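You operate a simulated robot arm through the tools that you are given. There is no shell and no other tool.

The job below is to be done with a simulated robot arm. You get a single attempt, and the scene is never put back.

TASK
Reset the tripped blue amp head and bring it back to PLAY.
Fine: standby and power off before the reset button; PLAY only once READY is lit; do not trip it again; leave the knobs and the long teal plug.
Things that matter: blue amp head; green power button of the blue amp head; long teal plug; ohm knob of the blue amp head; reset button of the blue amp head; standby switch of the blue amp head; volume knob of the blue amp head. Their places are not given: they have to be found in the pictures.

The check looks at the end state, three seconds after you hand in, the way a careful person would. Anything else that was tipped, shoved, dropped, spilled or broken makes it a failure.

THE ROBOT
A 7-joint arm with a two-finger parallel gripper, fixed in place. Base frame: the origin is at the foot of the arm, x ahead of it, y to its left, z up. Lengths are in mm, angles in degrees, forces in N, time in s.
With the tool pointing down near the work surface it reaches from about 100 to 860 mm from the base axis. Its first joint turns from -115.0 to 115.0 degrees. Payload 3.91 kg.
Tool frame: the origin (TCP) lies between the finger pads and is the grasp point; the fingertips stand 30 mm ahead of it; z points along the fingers, y is the line along which they close. The gripper opens to 110 mm. The fingers are 20 mm wide and 10 mm thick; the gripper's body (48 by 112 mm) begins 55 mm behind the TCP.
Orientation is told as [roll, pitch, yaw] about the base's x, y, z axes, in that order, counted from this pose: with the fingers straight down and closing along the base's y, the tool's x points along the base's -x, its y along +y and its z along -z.

THE INTERFACE
- The arm moves only by the tool nudge_tool. Its argument "targets" is a list of rows, each a list of 7 numbers: the gripper command, from -1 (fully open) to 1 (shut), values between in proportion, then the shift along the base's x, y, z in mm, then the turn, a rotation vector about the base's x, y, z in degrees. In form: [[grip, tx, ty, tz, rx, ry, rz], ...]. A call has 1 to 20 rows; each row shifts and turns the commanded pose from where the row before left it. A row lasts 0.2 s, in which the tool goes at most 50 mm and 8.6 degrees; a call with a longer step from one row to the next is refused whole, and so is a gripper value outside its range. A pose out of reach is approached as far as the arm can. The call stops where the force on the tool passes 90 N (or 10 N more than at its start, if that is more) or the arm is blocked; 0.2 s more then pass. The fingers move at their own pace (about 153 mm/s each) and stop on an object; they squeeze with about 33 N. The grip force told is the motor's: it shows also when the fingers shut on nothing. Time passes only in rows, and 0.2 s behind the last, so rows that do not move let the fingers close. The reply holds the time, the measured pose of the TCP, the force on the tool along the base axes, the opening and the grip force, in the units named above and with some noise, with the torque about the TCP (base axes, N m) and any sound that the robot's microphone picked up, and new pictures: "pictures" is both (left out), scene, wrist or none.
- Cameras (640 x 400 px; columns grow to the right, rows downward): "scene" is fixed at [221.8, -649.4, 1583]; the picture's right is [0.87, -0.49, 0.00], its down [-0.22, -0.39, -0.89] and it looks along [0.44, 0.78, -0.45] (base axes); focal length 317 px, centre (320, 200). "wrist" rides on the gripper at [72, 17, -103] in the tool frame; the picture's right is [-0.23, 0.97, 0.00], its down [-0.76, -0.18, -0.62] and it looks along [-0.61, -0.14, 0.78] (tool axes); focal length 222 px, centre (320, 200).
- move_column(by): slides the trunk up (or, below 0, down) by that many mm; the arm rides with it, the base frame stays. It gives what a move gives, with no picture.
- pixel_to_xyz(camera, pixels): for up to 12 pixels [column, row] of the newest picture of that camera ("zoom" is the newest enlarged one), the place [x, y, z] in the base frame of the surface seen there, good to about 3 mm. It takes no simulated time.
- enlarge(camera, box): a new picture of the part [left, top, right, bottom] of that camera's present view, enlarged. It takes no simulated time.
- close_job(): hands the job in; it is judged then, once.

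Leave the gripper open and the arm clear of the work at the hand-in unless told otherwise.

The tools are called after "Emit:" as name(argument=value, ...) on one line, values as JSON. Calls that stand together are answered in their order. nudge_tool: Moves the arm, as the interface text tells. Its arguments: {"type":"object","properties":{"targets":{"type":"array","items":{"type":"array","items":{"type":"number"}}},"pictures":{"type":"string","enum":["both","scene","wrist","none"]}},"required":["targets"]} The other tools are called the same way: move_column (by) slides the trunk up or down; pixel_to_xyz (camera, pixels) gives the place of the surface under pixels of a picture; enlarge (camera, box) takes an enlarged picture of a part of a camera's view; close_job () hands the job in.

At the start:

```text
t: 0.0
ee_pos: [448.9, 169.7, 1303.3]
tcp_rot: [-0.1, 0.0, 0.1]
wrist_force: [-0.2, -1.0, -0.8]
ft_torque: [0.02, 0.0, -0.01]
finger_gap: 109.9
finger_force: 0.1
trunk travel left (down, up): [-875.0, 115.0]
```

scene: 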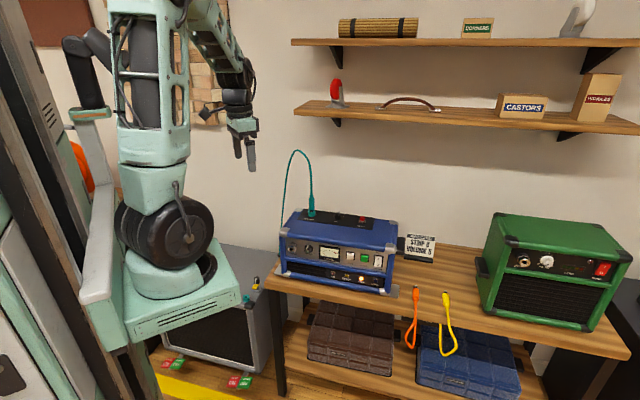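
wrist: 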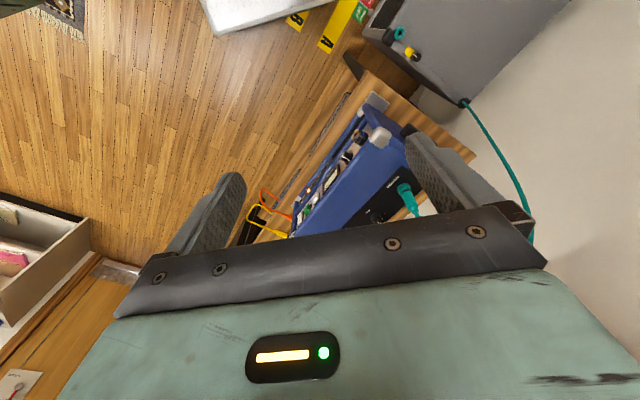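

I see the blue amp head on the bench around pixels (280-400, 210-295) in the scene picture. I'll enlarge that area, and the sign beside it.

Emit:
enlarge(camera="scene", box=[270, 200, 410, 300])

Emit:
enlarge(camera="scene", box=[390, 220, 450, 270])

```text
4.00 times, centred on (340, 250) of scene
```

zoom: 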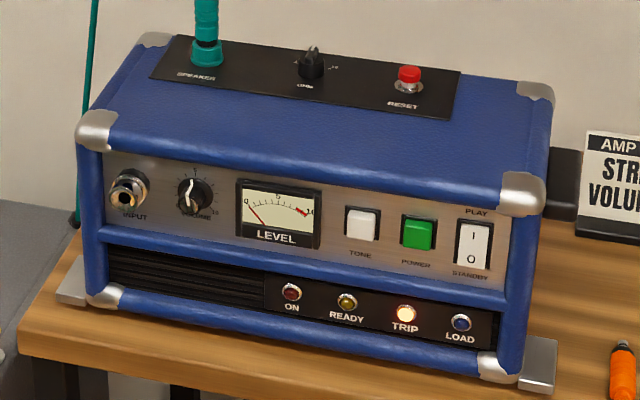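

```text
8.00 times, centred on (420, 245) of scene
```

zoom: 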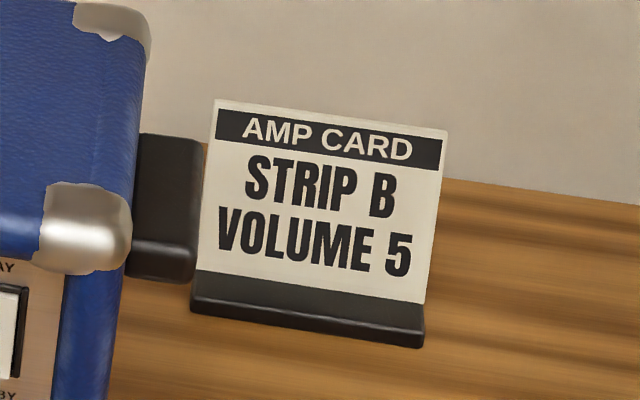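

The TRIP lamp is lit. The standby switch, green power button and white tone button are on the front panel; the red reset button, ohm knob and teal speaker plug are on the top. I'll enlarge the panel again and look at the floor items before measuring.

Emit:
enlarge(camera="scene", box=[340, 235, 404, 275])

Emit:
enlarge(camera="scene", box=[150, 260, 290, 400])

Emit:
enlarge(camera="scene", box=[270, 200, 410, 300])

```text
10.00 times, centred on (372, 255) of scene
```

zoom: 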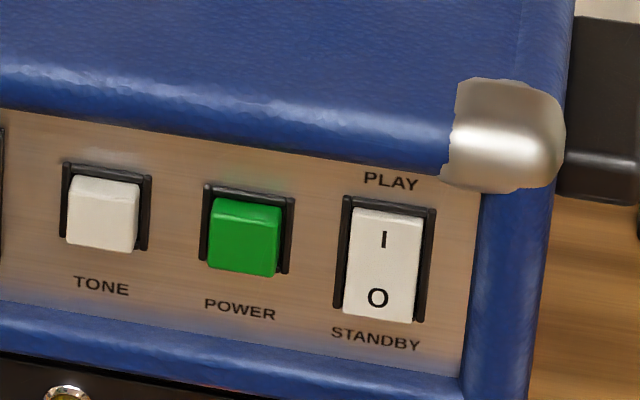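

```text
2.86 times, centred on (220, 330) of scene
```

zoom: 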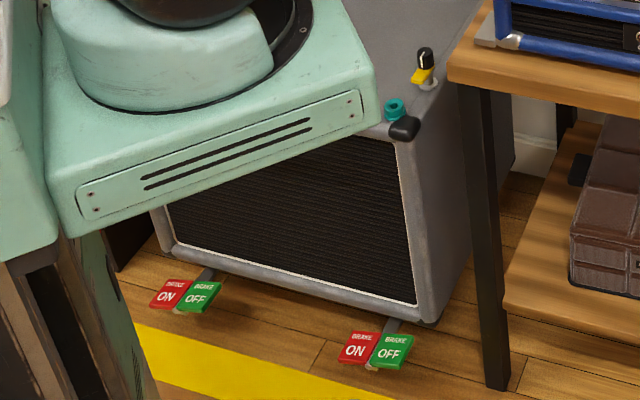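

```text
4.00 times, centred on (340, 250) of scene
```

zoom: 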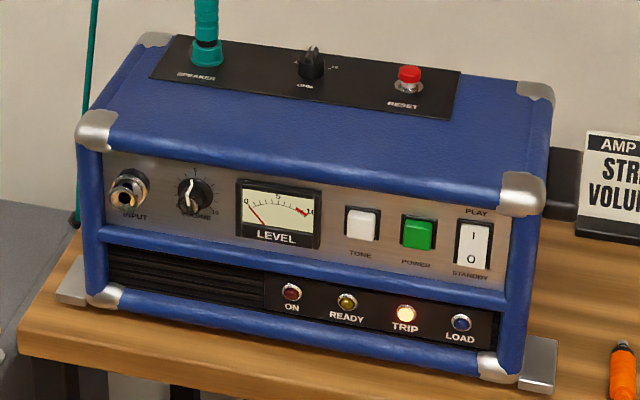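

Now I'll measure the places: in this zoom the reset button (409,75), its ring (408,90), ohm knob (311,62), plug (207,45), standby I (473,232), O (471,260), power (418,232), tone (362,225), and panel points.

Emit:
pixel_to_xyz(camera="zoom", pixels=[[409, 73], [408, 90], [311, 70], [207, 50], [473, 230], [471, 262], [418, 232], [362, 224], [445, 270], [390, 215], [499, 235], [330, 130]])

Emit:
pixel_to_xyz(camera="zoom", pixels=[[95, 125], [525, 190], [535, 88], [152, 40], [205, 5], [90, 60], [565, 180], [620, 180], [630, 370], [540, 365], [70, 290], [195, 200]])

Emit:
enlarge(camera="scene", box=[372, 250, 396, 272])

```text
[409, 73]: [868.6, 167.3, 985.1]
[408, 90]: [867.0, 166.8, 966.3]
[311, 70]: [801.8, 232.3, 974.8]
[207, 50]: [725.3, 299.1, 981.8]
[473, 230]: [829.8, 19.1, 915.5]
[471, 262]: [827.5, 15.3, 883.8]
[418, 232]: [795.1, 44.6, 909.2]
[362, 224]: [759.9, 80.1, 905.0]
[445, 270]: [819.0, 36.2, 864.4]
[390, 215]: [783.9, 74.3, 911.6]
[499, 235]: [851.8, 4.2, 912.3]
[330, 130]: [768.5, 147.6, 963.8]
```

```text
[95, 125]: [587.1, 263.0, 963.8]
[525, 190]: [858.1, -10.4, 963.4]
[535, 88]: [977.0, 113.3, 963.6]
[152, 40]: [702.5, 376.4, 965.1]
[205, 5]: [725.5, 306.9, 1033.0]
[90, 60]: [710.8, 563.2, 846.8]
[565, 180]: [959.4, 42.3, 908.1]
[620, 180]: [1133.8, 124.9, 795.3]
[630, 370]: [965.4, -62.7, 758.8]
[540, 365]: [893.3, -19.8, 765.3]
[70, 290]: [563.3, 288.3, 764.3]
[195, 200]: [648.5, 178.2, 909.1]
```

```text
16.00 times, centred on (384, 261) of scene
```

zoom: 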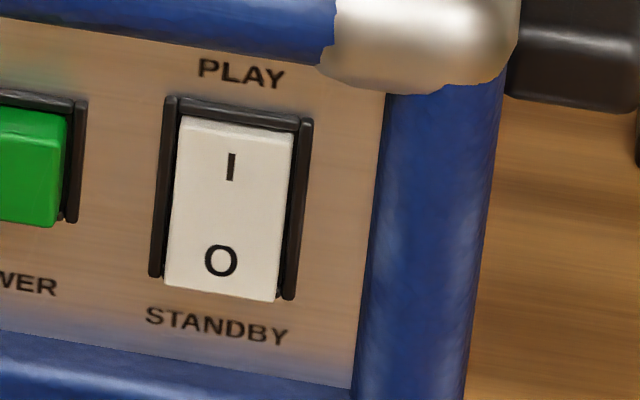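

The panel works out as vertical and facing about (-0.71,-0.70). The O end of the rocker stands out further than the I end, so it's in PLAY now. Before moving the trunk I'll measure the arm mount and its surroundings for clearance.

Emit:
pixel_to_xyz(camera="scene", pixels=[[235, 290], [140, 330], [215, 255], [128, 262], [160, 140], [165, 220], [240, 100], [250, 165], [240, 255], [256, 285], [262, 340], [175, 340]])

Emit:
pixel_to_xyz(camera="scene", pixels=[[270, 295], [400, 330], [640, 355], [416, 290], [447, 295], [440, 290], [300, 45], [300, 108], [640, 40], [640, 125], [350, 180], [60, 60]])

```text
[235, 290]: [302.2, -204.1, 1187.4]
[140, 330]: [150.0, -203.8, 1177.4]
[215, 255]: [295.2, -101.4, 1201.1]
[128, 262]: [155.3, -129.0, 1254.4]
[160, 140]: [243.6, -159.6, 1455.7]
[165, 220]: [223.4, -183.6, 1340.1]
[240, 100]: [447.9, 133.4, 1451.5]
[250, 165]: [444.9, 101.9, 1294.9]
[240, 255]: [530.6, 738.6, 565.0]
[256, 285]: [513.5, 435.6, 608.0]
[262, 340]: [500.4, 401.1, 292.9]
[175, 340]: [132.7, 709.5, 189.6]
```

```text
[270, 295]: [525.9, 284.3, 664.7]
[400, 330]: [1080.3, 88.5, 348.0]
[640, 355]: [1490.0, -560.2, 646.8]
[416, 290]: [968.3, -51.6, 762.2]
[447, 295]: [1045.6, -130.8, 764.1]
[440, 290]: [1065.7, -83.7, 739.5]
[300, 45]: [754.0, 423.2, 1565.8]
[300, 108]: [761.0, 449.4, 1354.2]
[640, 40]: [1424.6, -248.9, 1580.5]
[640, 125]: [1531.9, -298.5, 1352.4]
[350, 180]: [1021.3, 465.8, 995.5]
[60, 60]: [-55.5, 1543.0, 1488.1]
```

There's clear space in front of the amp (panel plane about 608 mm along (0.71,0.70)). In free air I'll now carry the tool toward a standoff point in front of the amp and turn it 45° in yaw. After that it pitches up to point horizontally at the panel, with the fingers shut.

Emit:
nudge_tool(targets=[[1, 15, -11, 0, 0, 0, 7.5], [1, 15, -11, 0, 0, 0, 7.5], [1, 15, -11, 0, 0, 0, 7.5], [1, 15, -11, 0, 0, 0, 7.5], [1, 15, -11, 0, 0, 0, 7.5], [1, 15, -11, 0, 0, 0, 7.5], [1, 15, -11, 0, 5.79, -5.79, 0], [1, 15, -11, 0, 5.79, -5.79, 0], [1, 15, -11, 0, 5.79, -5.79, 0], [1, 15, -11, 0, 5.79, -5.79, 0], [1, 15, -11, 0, 5.79, -5.79, 0]])

```text
t: 2.4
ee_pos: [614.3, 48.4, 1302.7]
tcp_rot: [-0.1, -40.9, 45.0]
wrist_force: [0.2, 0.0, -0.3]
ft_torque: [0.0, 0.0, -0.01]
finger_gap: 0.0
finger_force: 32.8
trunk travel left (down, up): [-875.0, 115.0]
```

scene: 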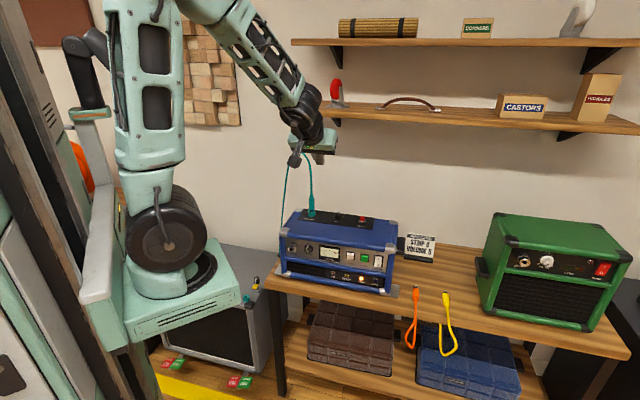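
wrist: 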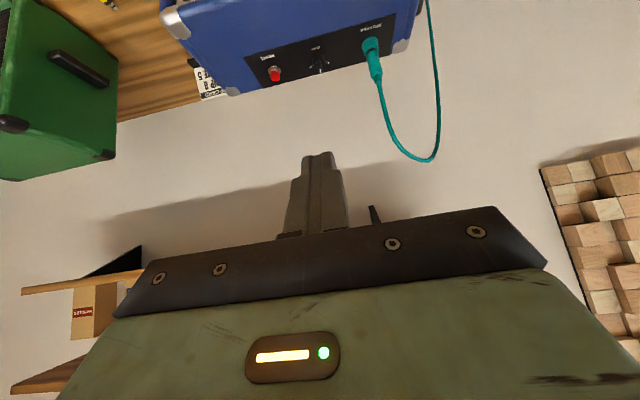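

The orientation is following as planned (pitch -41, yaw 45). I'll finish the pitch to -90 while moving on toward the standoff point in front of the standby switch.

Emit:
nudge_tool(targets=[[1, 18, -14, 0, 5.79, -5.79, 0], [1, 18, -14, 0, 5.79, -5.79, 0], [1, 18, -14, 0, 5.79, -5.79, 0], [1, 18, -14, 0, 5.79, -5.79, 0], [1, 18, -14, 0, 5.79, -5.79, 0], [1, 18, -14, 0, 5.79, -5.79, 0], [1, 18, -8, 0, 0, 0, 0], [1, 10, -5, 0, 0, 0, 0]])

```text
t: 4.2
ee_pos: [751.2, -48.0, 1303.5]
tcp_rot: [176.1, -89.9, -131.1]
wrist_force: [0.4, -0.1, -0.1]
ft_torque: [0.0, 0.01, 0.0]
finger_gap: 0.6
finger_force: 33.1
trunk travel left (down, up): [-875.0, 115.0]
```

scene: 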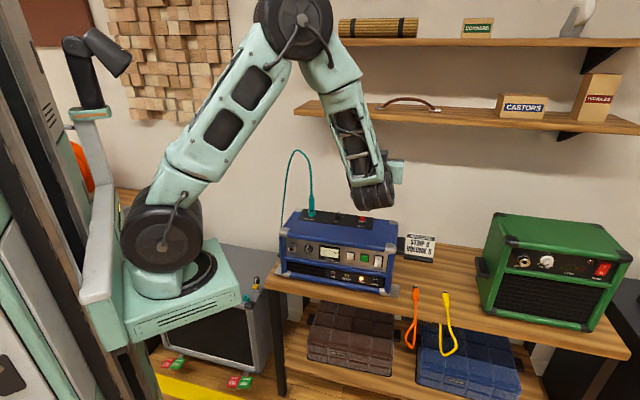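
wrist: 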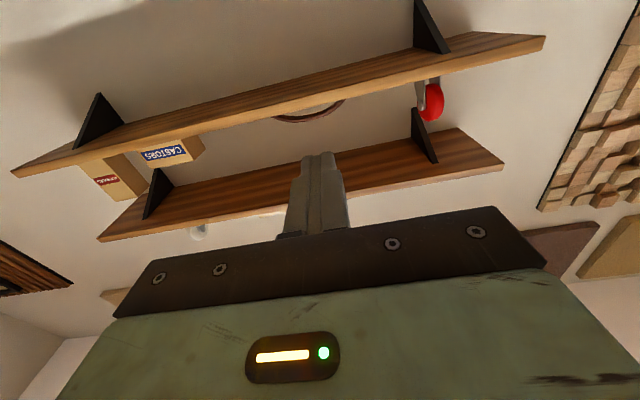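

The tool is horizontal, aimed at the wall along the panel's normal, tips about 70 mm short of the panel plane. I'll lower the trunk by 300 mm first, then check.

Emit:
move_column(by=-300)

Emit:
nudge_tool(targets=[[1, 0, 0, 0, 0, 0, 0]])

```text
t: 7.2
ee_pos: [749.8, -47.8, 1003.7]
tcp_rot: [177.2, -89.9, -132.2]
wrist_force: [0.1, 0.2, -0.2]
ft_torque: [-0.01, -0.01, -0.02]
finger_gap: 0.0
finger_force: 32.7
trunk travel left (down, up): [-575.0, 415.0]
```

```text
t: 7.6
ee_pos: [750.3, -47.4, 1003.9]
tcp_rot: [178.5, -89.9, -133.6]
wrist_force: [-0.5, 0.1, -0.3]
ft_torque: [0.02, 0.01, 0.01]
finger_gap: 0.2
finger_force: 32.8
trunk travel left (down, up): [-575.0, 415.0]
```

scene: 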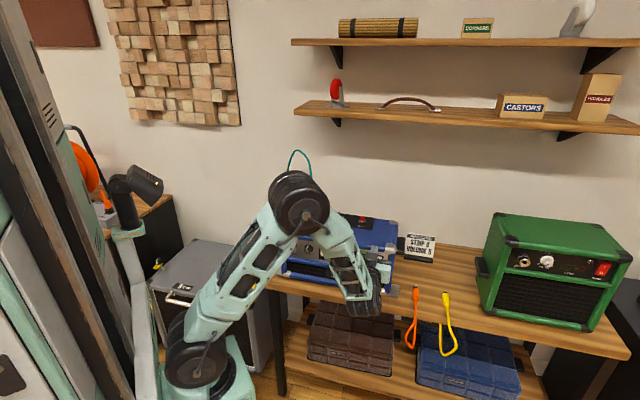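
wrist: 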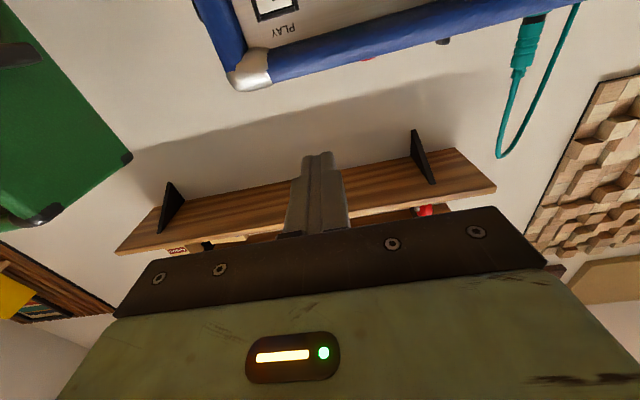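

The amp's panel shows from below in the wrist view and everything is clear. Rocker centre is about s=574 along the panel, O end near z=885. I'll lower another 125 mm, then line up sideways and tip the tool 12° downward, so the upper edge of the fingertips bears on the O end.

Emit:
move_column(by=-125)

Emit:
nudge_tool(targets=[[1, 3.7, -3.7, 0, -4.24, 4.24, 0], [1, 3.7, -3.7, 0, -4.24, 4.24, 0], [1, 0, 0, 0, 0, 0, 0]])

```text
t: 9.1
ee_pos: [750.7, -48.0, 879.2]
tcp_rot: [179.0, -90.0, -134.0]
wrist_force: [-0.3, 0.2, 0.3]
ft_torque: [0.02, 0.02, 0.0]
finger_gap: 0.1
finger_force: 32.9
trunk travel left (down, up): [-450.0, 540.0]
```

```text
t: 9.9
ee_pos: [757.4, -56.3, 879.1]
tcp_rot: [0.0, -77.9, 45.0]
wrist_force: [0.2, 0.0, -0.9]
ft_torque: [-0.02, 0.0, -0.03]
finger_gap: 0.1
finger_force: 32.9
trunk travel left (down, up): [-450.0, 540.0]
```

scene: 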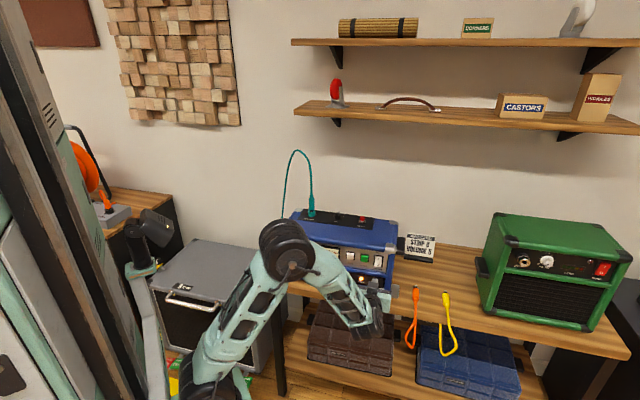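
wrist: 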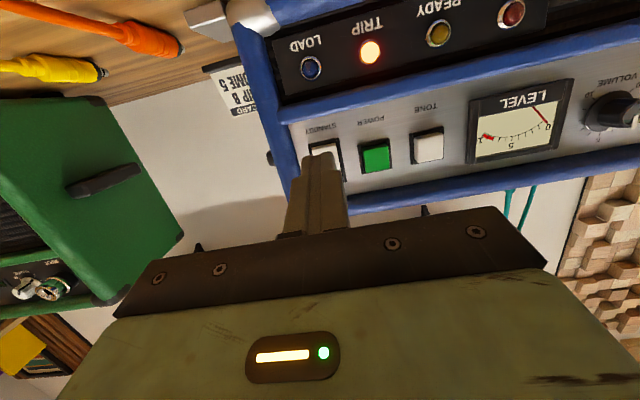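

The wrist view shows TRIP lit (370,52) with the others dark, and the fingertips lined up on the standby rocker at (325,155). I'll enlarge it to check the line-up before moving in.

Emit:
enlarge(camera="wrist", box=[280, 100, 460, 212])

Emit:
pixel_to_xyz(camera="wrist", pixels=[[319, 147], [332, 143], [376, 156], [429, 146], [352, 125], [320, 158]])

```text
3.56 times, centred on (370, 156) of wrist
```

zoom: 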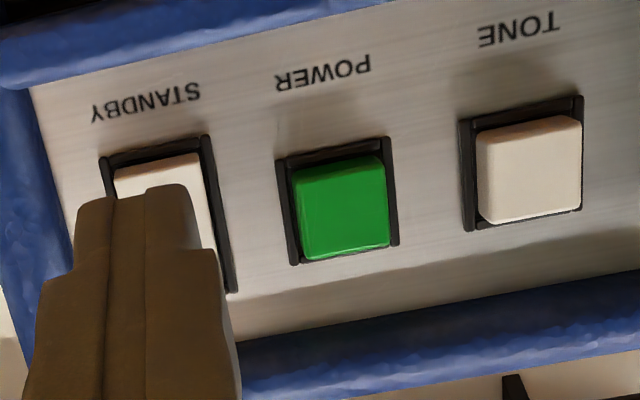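

```text
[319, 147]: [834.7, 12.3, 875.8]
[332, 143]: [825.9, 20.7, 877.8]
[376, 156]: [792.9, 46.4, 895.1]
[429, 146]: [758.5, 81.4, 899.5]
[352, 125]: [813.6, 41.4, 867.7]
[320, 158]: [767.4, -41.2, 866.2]
```

The line-up is good: rocker bottom at s about 570–581, d about 598. I'll move in 62 mm, then creep in small steps while reading the force.

Emit:
nudge_tool(targets=[[1, 10.6, 10.6, 0, 0, 0, 0], [1, 10.6, 10.6, 0, 0, 0, 0], [1, 10.6, 10.6, 0, 0, 0, 0], [1, 7.1, 7.1, 0, 0, 0, 0], [1, 5, 5, 0, 0, 0, 0], [1, 0, 0, 0, 0, 0, 0]], pictures="wrist")

```text
t: 11.3
ee_pos: [801.2, -11.3, 877.8]
tcp_rot: [0.1, -78.1, 45.0]
wrist_force: [0.3, -0.1, -0.2]
ft_torque: [0.01, -0.01, 0.03]
finger_gap: 0.1
finger_force: 33.0
trunk travel left (down, up): [-450.0, 540.0]
```

wrist: 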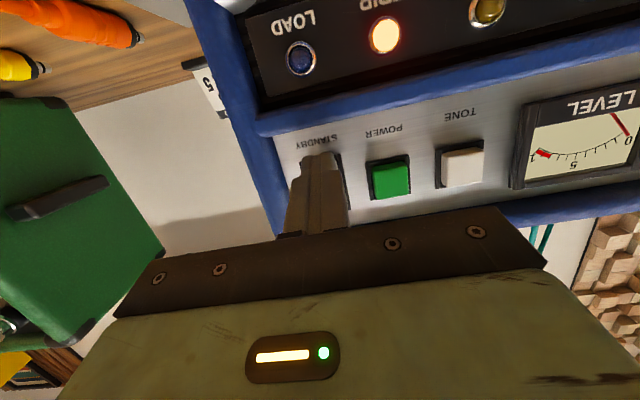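

No contact yet; the tip is at about d=590. I'll creep on in 1.4 mm steps.

Emit:
nudge_tool(targets=[[1, 1, 1, 0, 0, 0, 0], [1, 1, 1, 0, 0, 0, 0], [1, 1, 1, 0, 0, 0, 0], [1, 1, 1, 0, 0, 0, 0]], pictures="wrist")

```text
t: 12.3
ee_pos: [804.7, -7.6, 879.2]
tcp_rot: [0.0, -78.0, 45.1]
wrist_force: [-2.1, -0.6, 0.3]
ft_torque: [0.04, 0.04, -0.03]
finger_gap: 0.3
finger_force: 32.6
trunk travel left (down, up): [-450.0, 540.0]
```

wrist: 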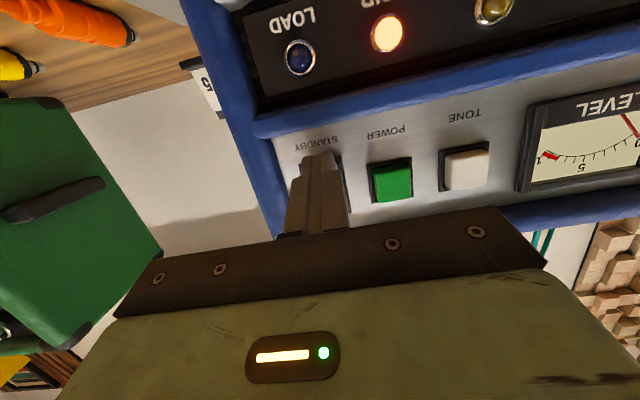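

Light contact now (about 2 N). I'll press on in small steps.

Emit:
nudge_tool(targets=[[1, 0.8, 0.8, 0, 0, 0, 0], [1, 0.8, 0.8, 0, 0, 0, 0]], pictures="none")

Emit:
nudge_tool(targets=[[1, 0.8, 0.8, 0, 0, 0, 0], [1, 0.8, 0.8, 0, 0, 0, 0]], pictures="wrist")

```text
t: 12.9
ee_pos: [806.3, -5.5, 878.8]
tcp_rot: [0.0, -78.1, 45.0]
wrist_force: [-3.5, -1.8, 0.5]
ft_torque: [0.0, -0.04, 0.03]
finger_gap: 0.4
finger_force: 33.1
trunk travel left (down, up): [-450.0, 540.0]
```

```text
t: 13.5
ee_pos: [807.6, -6.1, 878.5]
tcp_rot: [0.0, -78.1, 44.9]
wrist_force: [-11.8, -9.9, 1.2]
ft_torque: [-0.09, -0.17, 0.03]
finger_gap: 0.0
finger_force: 32.4
trunk travel left (down, up): [-450.0, 540.0]
```

wrist: 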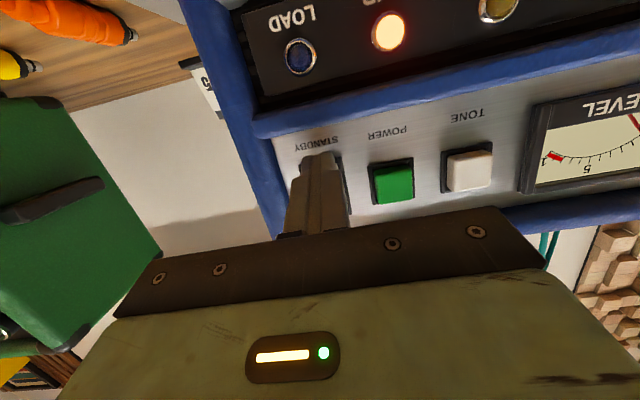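

The force rose to about 15 N after some 3 mm of travel. I'll back off 30 mm and look whether the rocker has flipped.

Emit:
nudge_tool(targets=[[1, -7, -7, 0, 0, 0, 0], [1, -14, -14, 0, 0, 0, 0], [1, -7, -7, -15, 0, 0, 0], [1, 0, 0, -15, 0, 0, 0]], pictures="both")

Emit:
enlarge(camera="wrist", box=[260, 90, 440, 202])

Emit:
enlarge(camera="scene", box=[340, 230, 404, 270])

```text
t: 14.5
ee_pos: [780.3, -31.6, 848.7]
tcp_rot: [0.0, -78.1, 45.1]
wrist_force: [-0.3, -0.5, 0.2]
ft_torque: [0.0, 0.02, -0.03]
finger_gap: 0.0
finger_force: 33.2
trunk travel left (down, up): [-450.0, 540.0]
```

scene: 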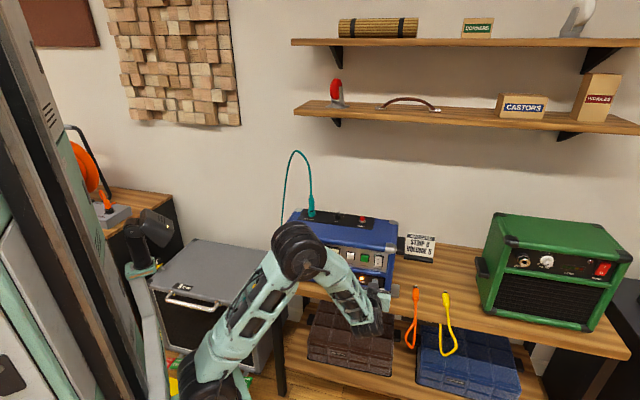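
wrist: 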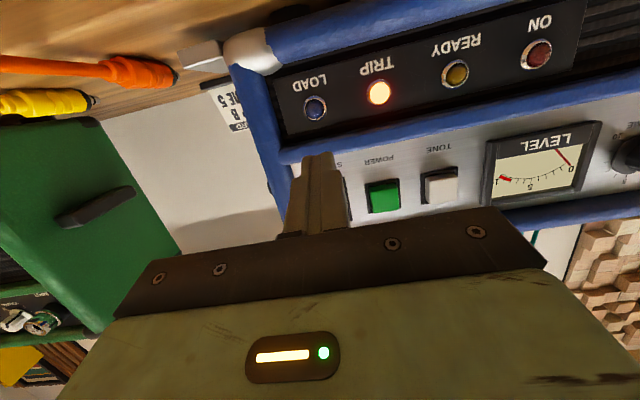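

```text
3.56 times, centred on (350, 146) of wrist
```

zoom: 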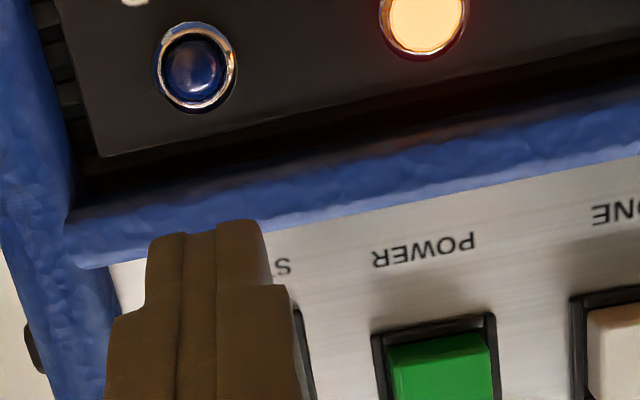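

```text
10.00 times, centred on (372, 250) of scene
```

zoom: 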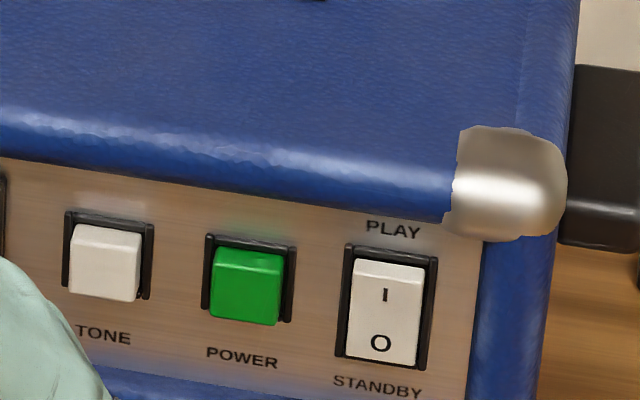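

The scene zoom shows the rocker changed: the top edge of the I end now stands out and the bottom frame shows below O. I'll check with measurements, and check the corners to see the amp has not shifted.

Emit:
pixel_to_xyz(camera="zoom", pixels=[[387, 280], [386, 295], [380, 343], [378, 358], [245, 285], [105, 265], [244, 255]])

Emit:
pixel_to_xyz(camera="scene", pixels=[[391, 247], [394, 222]])

```text
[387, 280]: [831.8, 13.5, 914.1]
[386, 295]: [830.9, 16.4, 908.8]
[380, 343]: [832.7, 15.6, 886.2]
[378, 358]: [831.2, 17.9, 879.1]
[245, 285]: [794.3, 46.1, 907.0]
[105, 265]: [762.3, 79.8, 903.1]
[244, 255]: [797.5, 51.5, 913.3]
```

```text
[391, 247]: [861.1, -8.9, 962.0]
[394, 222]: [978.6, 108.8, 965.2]
```

The rocker is now in STANDBY (I end out, O end in) and the amp's corners are unchanged. Next is the power button at about s=530.5, z=906: I'll bring the tool back to horizontal and shift in front of it.

Emit:
nudge_tool(targets=[[1, -12, 6, 15, 4.24, -4.24, 0], [1, -12, 6, 15, 4.24, -4.24, 0], [1, -7, 12, 15, 0, 0, 0], [1, -3, 4, 12.3, 0, 0, 0], [1, 0, 0, 0, 0, 0, 0]], pictures="wrist")

```text
t: 15.7
ee_pos: [745.5, -4.8, 907.8]
tcp_rot: [169.9, -89.8, -124.9]
wrist_force: [0.2, -0.2, -0.2]
ft_torque: [0.0, -0.02, 0.0]
finger_gap: 0.0
finger_force: 33.4
trunk travel left (down, up): [-450.0, 540.0]
```

wrist: 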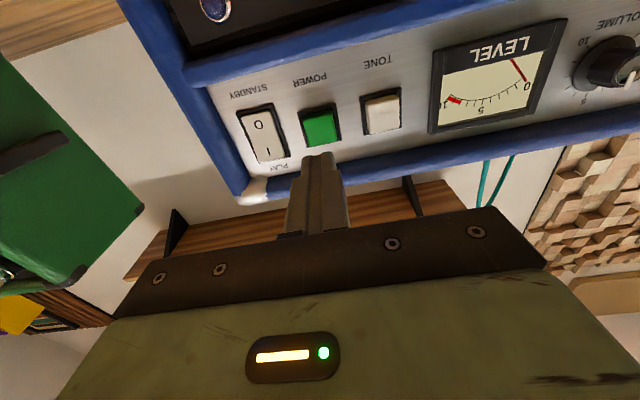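

The tool is at s=530.5, z=907, facing the green button, and the rocker visibly shows O pressed in. I'll move in 36 mm and then creep.

Emit:
nudge_tool(targets=[[1, 9, 9, -1, 0, 0, 0], [1, 9, 9, 0, 0, 0, 0], [1, 7.5, 7.5, 0, 0, 0, 0], [1, 0, 0, 0, 0, 0, 0], [1, 1, 1, 0, 0, 0, 0], [1, 1, 1, 0, 0, 0, 0]], pictures="wrist")

```text
t: 17.1
ee_pos: [773.7, 23.1, 905.7]
tcp_rot: [-177.7, -90.0, -137.2]
wrist_force: [-0.6, 0.4, 0.0]
ft_torque: [-0.01, -0.04, 0.0]
finger_gap: 0.0
finger_force: 33.5
trunk travel left (down, up): [-450.0, 540.0]
```

wrist: 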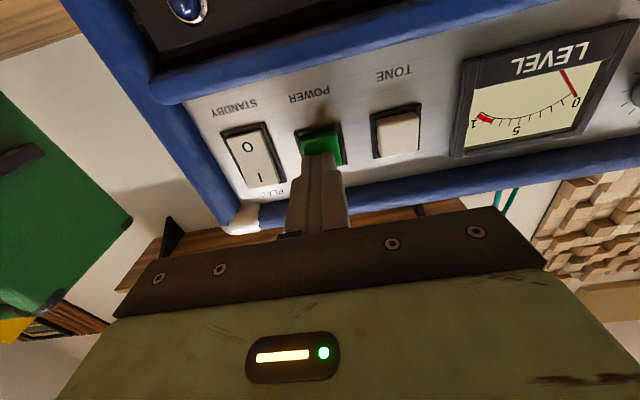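

The tip is at about 593.4, just about touching. I'll creep in 1 mm steps.

Emit:
nudge_tool(targets=[[1, 0.8, 0.8, 0, 0, 0, 0], [1, 0.8, 0.8, 0, 0, 0, 0]], pictures="none")

Emit:
nudge_tool(targets=[[1, 0.8, 0.8, 0, 0, 0, 0], [1, 0.8, 0.8, 0, 0, 0, 0]], pictures="both")

```text
t: 17.7
ee_pos: [775.9, 23.6, 905.0]
tcp_rot: [-175.8, -90.0, -139.1]
wrist_force: [-0.9, -1.6, -0.1]
ft_torque: [0.02, -0.05, -0.05]
finger_gap: 0.1
finger_force: 33.3
trunk travel left (down, up): [-450.0, 540.0]
```

```text
t: 18.3
ee_pos: [778.4, 25.6, 905.8]
tcp_rot: [-179.5, -89.9, -135.6]
wrist_force: [-1.7, -3.4, -0.6]
ft_torque: [-0.02, 0.0, -0.01]
finger_gap: 0.0
finger_force: 32.7
trunk travel left (down, up): [-450.0, 540.0]
heard: click
```

scene: 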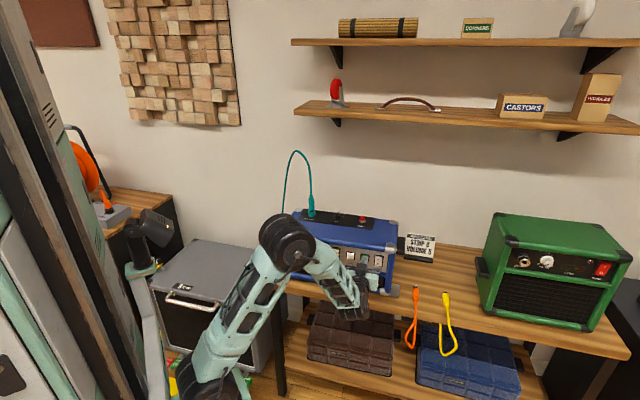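
wrist: 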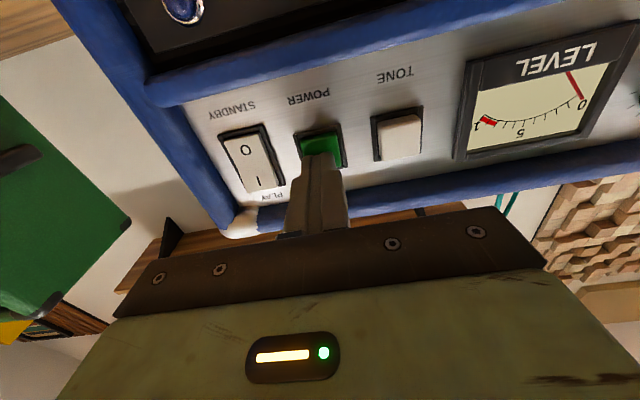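

A click was heard. I'll back off and drop a little to see the lamps.

Emit:
nudge_tool(targets=[[1, -6, -6, 0, 0, 0, 0], [1, -14, -14, 0, 0, 0, 0], [1, -14, -14, -20, 0, 0, 0], [1, 0, 0, -20, 0, 0, 0]], pictures="both")

Emit:
enlarge(camera="scene", box=[330, 230, 410, 280])

```text
t: 19.3
ee_pos: [743.1, -8.9, 865.1]
tcp_rot: [-156.8, -89.9, -158.4]
wrist_force: [-0.1, 0.2, -0.1]
ft_torque: [0.0, 0.02, 0.02]
finger_gap: 0.0
finger_force: 33.0
trunk travel left (down, up): [-450.0, 540.0]
```

scene: 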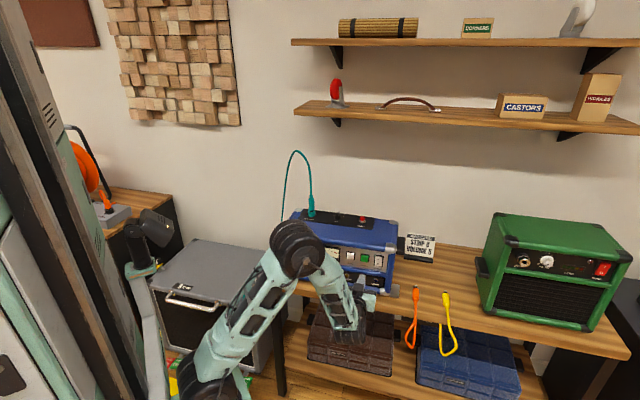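
wrist: 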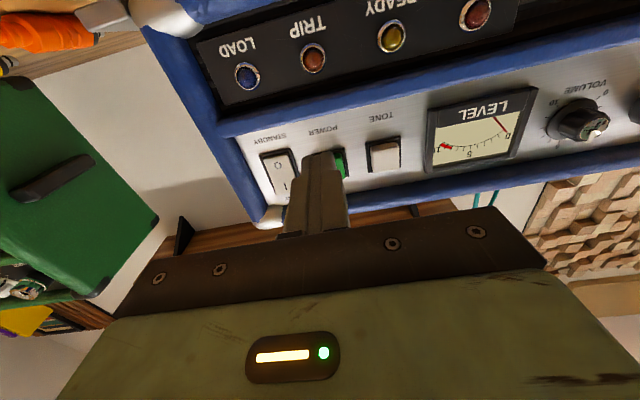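

```text
8.00 times, centred on (370, 255) of scene
```

zoom: 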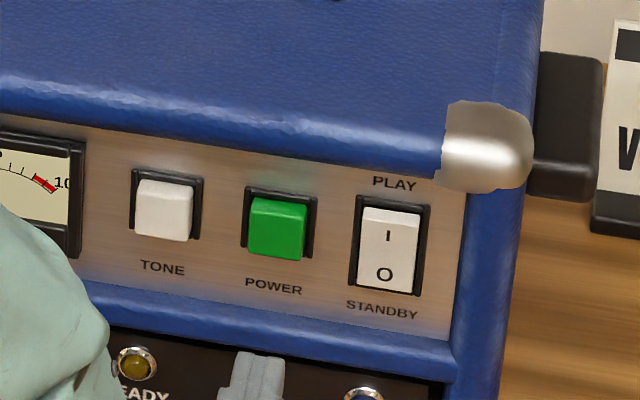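

The TRIP lamp (312,60) has gone dark, so the power is off, and the switch is in STANDBY. Now the reset button on the top at about (868,167,985). I'll raise the trunk 200 mm, then pitch the tool to about 30° from straight down in the free air in front of the amp.

Emit:
move_column(by=200)

Emit:
nudge_tool(targets=[[1, 0, 0, 0, -5.3, 5.3, 0], [1, 0, 0, 0, -5.3, 5.3, 0], [1, 0, 0, 0, -5.3, 5.3, 0], [1, 0, 0, 0, -5.3, 5.3, 0], [1, 0, 0, 0, -5.3, 5.3, 0], [1, 0, 0, 0, -5.3, 5.3, 0], [1, 0, 0, 0, -5.3, 5.3, 0], [1, 0, 0, 0, -5.3, 5.3, 0], [1, 0, 0, 0, 0, 0, 0]])

```text
t: 21.5
ee_pos: [742.8, -8.8, 1065.1]
tcp_rot: [179.4, -90.0, -134.4]
wrist_force: [-0.1, 0.6, -0.9]
ft_torque: [0.0, 0.01, 0.05]
finger_gap: 0.0
finger_force: 33.1
trunk travel left (down, up): [-650.0, 340.0]
```

```text
t: 23.5
ee_pos: [743.3, -9.7, 1064.3]
tcp_rot: [0.0, -30.1, 45.0]
wrist_force: [0.6, -0.4, -0.5]
ft_torque: [0.0, 0.02, 0.0]
finger_gap: 0.0
finger_force: 33.1
trunk travel left (down, up): [-650.0, 340.0]
```

scene: 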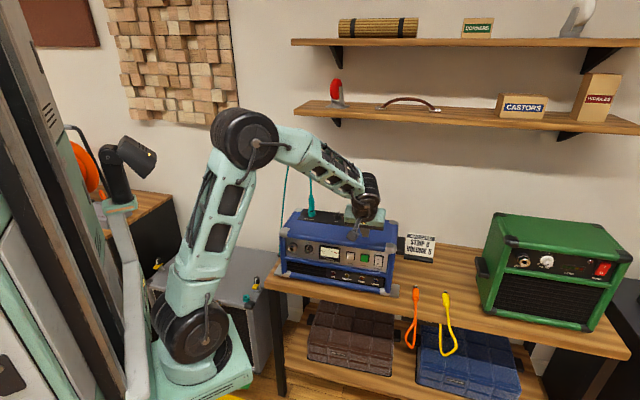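
wrist: 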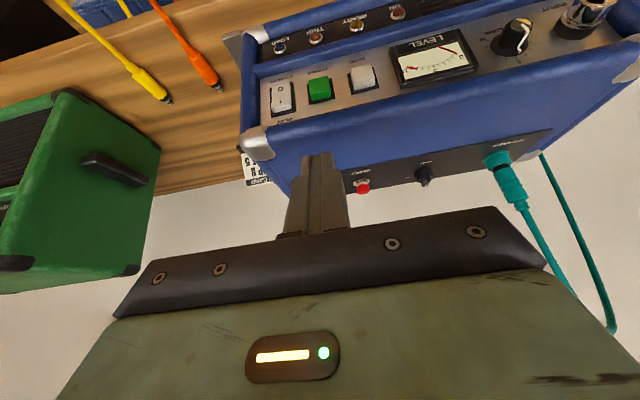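

I have a clear view: all lamps dark, red reset button at (363,187). I'll measure it in the wrist view.

Emit:
enlarge(camera="wrist", box=[320, 140, 450, 221])

Emit:
pixel_to_xyz(camera="wrist", pixels=[[362, 186], [362, 190], [358, 187], [367, 187], [361, 179], [424, 176], [503, 165]])

```text
4.92 times, centred on (385, 180) of wrist
```

zoom: 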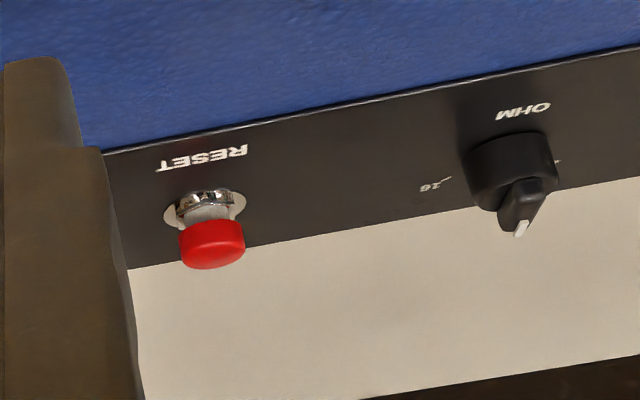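

```text
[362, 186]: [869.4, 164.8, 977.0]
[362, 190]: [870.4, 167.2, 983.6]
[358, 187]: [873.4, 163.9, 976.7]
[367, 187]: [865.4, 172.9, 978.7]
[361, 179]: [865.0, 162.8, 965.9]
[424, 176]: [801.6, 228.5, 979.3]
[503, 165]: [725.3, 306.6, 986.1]
```

The cap is about 17 mm wide with its centre near d=739, s=496, top at z about 985. I'll move over it while staying high.

Emit:
nudge_tool(targets=[[1, 15.7, 22.2, 0, 0, 0, 0], [1, 15.7, 22.2, 0, 0, 0, 0], [1, 15.7, 22.2, 0, 0, 0, 0], [1, 15.7, 22.2, 0, 0, 0, 0], [1, 15.7, 22.2, 0, 0, 0, 0], [1, 15.7, 22.2, 0, 0, 0, 0], [1, 15.7, 22.2, 0, 0, 0, 0], [1, 15.4, 21.9, 0, 0, 0, 0], [1, 0, 0, -15, 0, 0, 0], [1, 0, 0, 0, 0, 0, 0]])

Emit:
enlarge(camera="wrist", box=[260, 80, 420, 180])

Emit:
enlarge(camera="scene", box=[320, 190, 400, 240])

```text
t: 25.7
ee_pos: [867.8, 168.3, 1049.5]
tcp_rot: [0.0, -30.0, 45.0]
wrist_force: [-0.5, 0.3, 0.0]
ft_torque: [0.0, 0.0, 0.02]
finger_gap: 0.0
finger_force: 33.1
trunk travel left (down, up): [-650.0, 340.0]
```

scene: 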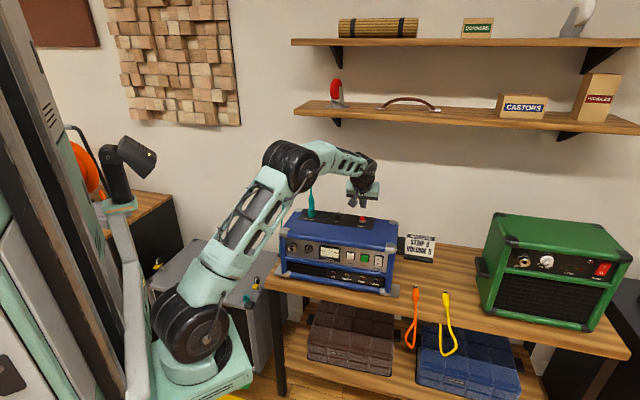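
wrist: 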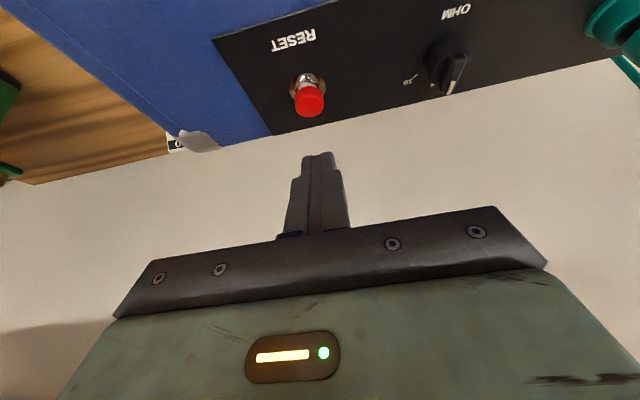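

```text
4.00 times, centred on (340, 130) of wrist
```

zoom: 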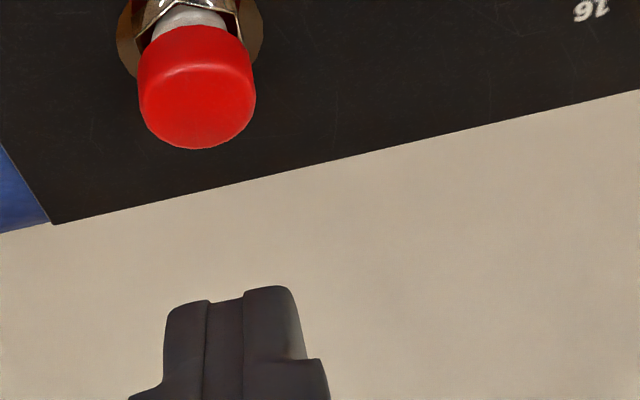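

```text
8.00 times, centred on (360, 215) of scene
```

zoom: 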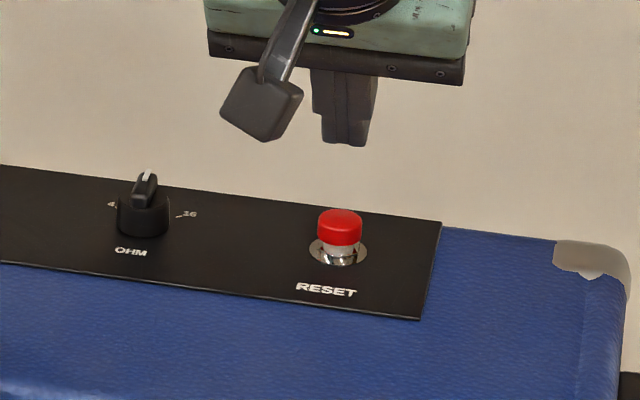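

The ohm knob and plug are well clear. I'll measure the cap's top face in the wrist view to centre on it.

Emit:
pixel_to_xyz(camera="wrist", pixels=[[310, 104], [310, 115], [310, 98], [297, 104], [322, 103], [308, 90], [318, 153], [318, 158]])

Emit:
pixel_to_xyz(camera="zoom", pixels=[[341, 216], [341, 225], [341, 240], [341, 212], [262, 120], [343, 143], [143, 180]])

```text
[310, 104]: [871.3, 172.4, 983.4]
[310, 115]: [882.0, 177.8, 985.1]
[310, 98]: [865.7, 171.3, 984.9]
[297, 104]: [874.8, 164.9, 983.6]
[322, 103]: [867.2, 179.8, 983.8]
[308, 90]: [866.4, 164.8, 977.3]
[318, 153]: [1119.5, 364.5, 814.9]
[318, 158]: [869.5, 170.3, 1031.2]
```

```text
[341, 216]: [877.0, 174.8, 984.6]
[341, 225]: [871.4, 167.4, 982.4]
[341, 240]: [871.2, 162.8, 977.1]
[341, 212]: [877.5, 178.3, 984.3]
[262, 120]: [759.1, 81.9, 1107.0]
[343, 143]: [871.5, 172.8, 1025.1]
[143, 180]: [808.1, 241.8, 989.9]
```

The cap centre is at d=740, s=494.5, and the fingertip edge sits right above it at d=739, s=494.6. I'll go down 31 mm, then creep.

Emit:
nudge_tool(targets=[[1, 0, 0, -12, 0, 0, 0], [1, 0, 0, -12, 0, 0, 0], [1, 0, 0, -7, 0, 0, 0], [1, 0, 0, 0, 0, 0, 0]], pictures="none")

Emit:
nudge_tool(targets=[[1, 0, 0, -1, 0, 0, 0], [1, 0, 0, -1, 0, 0, 0], [1, 0, 0, -1, 0, 0, 0]], pictures="wrist")

```text
t: 26.7
ee_pos: [868.9, 168.6, 1018.6]
tcp_rot: [0.0, -30.1, 45.0]
wrist_force: [-0.3, 0.2, -0.5]
ft_torque: [-0.03, -0.02, -0.03]
finger_gap: 0.3
finger_force: 32.9
trunk travel left (down, up): [-650.0, 340.0]
```

```text
t: 27.5
ee_pos: [866.5, 169.2, 1015.8]
tcp_rot: [0.0, -30.1, 45.0]
wrist_force: [-0.2, 0.0, -0.9]
ft_torque: [0.01, 0.0, 0.03]
finger_gap: 0.2
finger_force: 32.7
trunk travel left (down, up): [-650.0, 340.0]
```

wrist: 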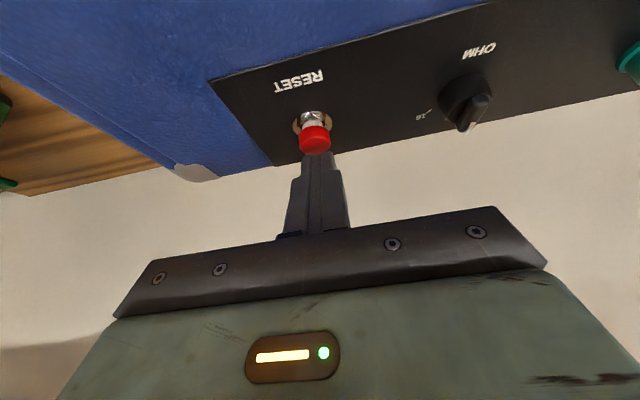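

The cap is just meeting the fingertip edge. I'll keep pressing in 1 mm steps.

Emit:
nudge_tool(targets=[[1, 0, 0, -1, 0, 0, 0], [1, 0, 0, -1, 0, 0, 0]], pictures="none")

Emit:
nudge_tool(targets=[[1, 0, 0, -1, 0, 0, 0], [1, 0, 0, -1, 0, 0, 0]], pictures="wrist")

```text
t: 28.1
ee_pos: [868.0, 168.1, 1013.9]
tcp_rot: [0.0, -30.2, 44.9]
wrist_force: [-0.1, 0.2, 1.2]
ft_torque: [0.04, -0.01, 0.01]
finger_gap: 0.0
finger_force: 33.4
trunk travel left (down, up): [-650.0, 340.0]
```

```text
t: 28.7
ee_pos: [867.1, 169.0, 1011.2]
tcp_rot: [0.0, -30.2, 45.1]
wrist_force: [1.4, -0.3, 1.0]
ft_torque: [0.0, -0.03, 0.0]
finger_gap: 0.1
finger_force: 33.2
trunk travel left (down, up): [-650.0, 340.0]
```

wrist: 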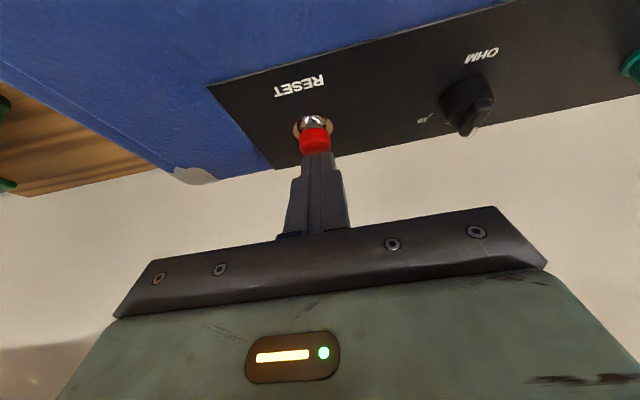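

The white stem is getting shorter, so the button is going down. I'll continue until a click or a firm stop.

Emit:
nudge_tool(targets=[[1, 0, 0, -1, 0, 0, 0], [1, 0, 0, -1, 0, 0, 0]], pictures="none")

Emit:
nudge_tool(targets=[[1, 0, 0, -1, 0, 0, 0], [1, 0, 0, 0, 0, 0, 0]], pictures="wrist")

```text
t: 29.3
ee_pos: [868.7, 168.3, 1009.2]
tcp_rot: [0.0, -30.1, 45.0]
wrist_force: [-0.8, 1.7, 1.8]
ft_torque: [-0.02, 0.06, 0.0]
finger_gap: 0.1
finger_force: 33.0
trunk travel left (down, up): [-650.0, 340.0]
```

```text
t: 29.9
ee_pos: [867.3, 169.4, 1010.2]
tcp_rot: [0.0, -30.1, 45.1]
wrist_force: [0.0, 0.0, 2.2]
ft_torque: [-0.01, 0.03, -0.04]
finger_gap: 0.2
finger_force: 33.2
trunk travel left (down, up): [-650.0, 340.0]
```

wrist: 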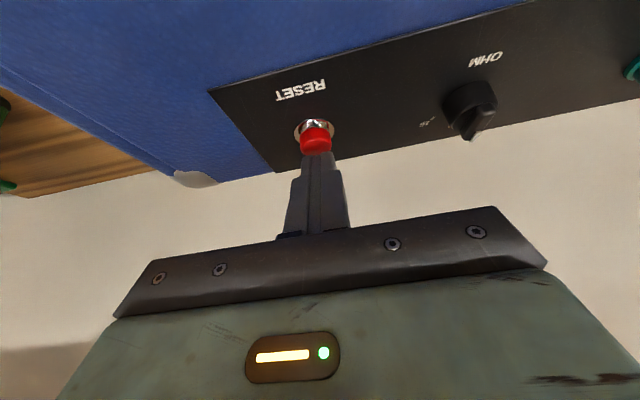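

Force is only about 2 N and there's no click yet. I'll continue downward.

Emit:
nudge_tool(targets=[[1, 0, 0, -1, 0, 0, 0], [1, 0, 0, -1, 0, 0, 0]], pictures="none")

Emit:
nudge_tool(targets=[[1, 0, 0, -1, 0, 0, 0], [1, 0, 0, 0, 0, 0, 0]], pictures="wrist")

```text
t: 30.5
ee_pos: [868.2, 169.1, 1006.2]
tcp_rot: [0.0, -30.1, 45.0]
wrist_force: [-0.2, -1.6, 2.0]
ft_torque: [0.0, 0.0, 0.0]
finger_gap: 0.0
finger_force: 33.7
trunk travel left (down, up): [-650.0, 340.0]
```

```text
t: 31.1
ee_pos: [868.5, 167.8, 1005.8]
tcp_rot: [-0.1, -30.1, 45.0]
wrist_force: [-0.4, -1.1, 2.1]
ft_torque: [0.0, -0.03, 0.01]
finger_gap: 0.0
finger_force: 33.4
trunk travel left (down, up): [-650.0, 340.0]
```

wrist: 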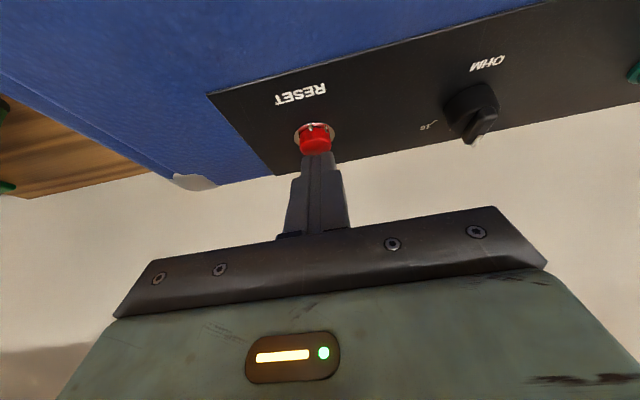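

The cap has gone down about 10 mm and is close to its ring. I'll keep on by 1 mm steps, watching for the stop or click.

Emit:
nudge_tool(targets=[[1, 0, 0, -1, 0, 0, 0], [1, 0, 0, -0.5, 0, 0, 0]], pictures="none")

Emit:
nudge_tool(targets=[[1, 0, 0, -0.8, 0, 0, 0], [1, 0, 0, -0.8, 0, 0, 0]], pictures="both")

```text
t: 31.7
ee_pos: [867.3, 168.8, 1005.7]
tcp_rot: [-0.1, -30.2, 45.0]
wrist_force: [-0.2, -0.7, 9.4]
ft_torque: [0.03, -0.04, 0.13]
finger_gap: 0.1
finger_force: 33.5
trunk travel left (down, up): [-650.0, 340.0]
```

```text
t: 32.3
ee_pos: [869.1, 168.8, 1005.5]
tcp_rot: [-0.2, -30.4, 45.0]
wrist_force: [1.6, -0.2, 20.1]
ft_torque: [0.05, -0.08, 0.2]
finger_gap: 0.3
finger_force: 32.8
trunk travel left (down, up): [-650.0, 340.0]
```

scene: 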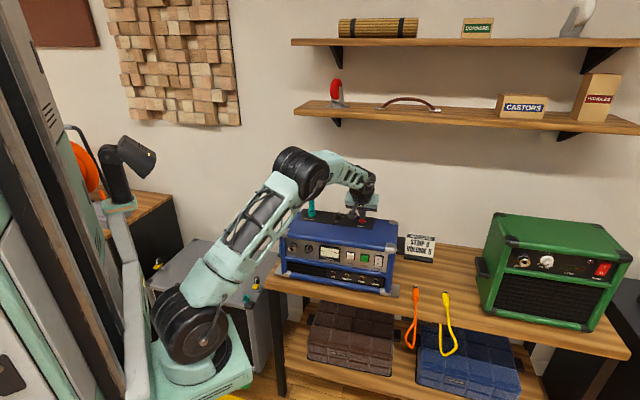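
wrist: 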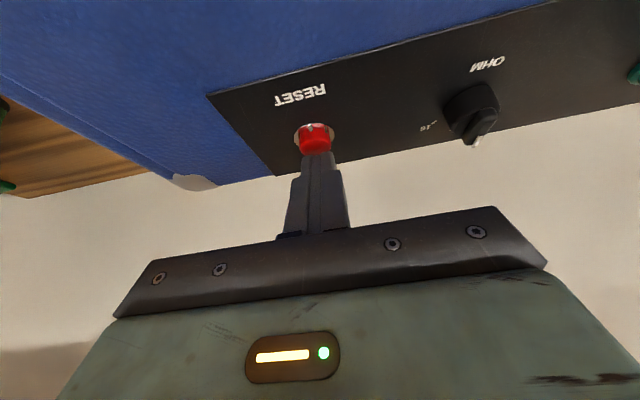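

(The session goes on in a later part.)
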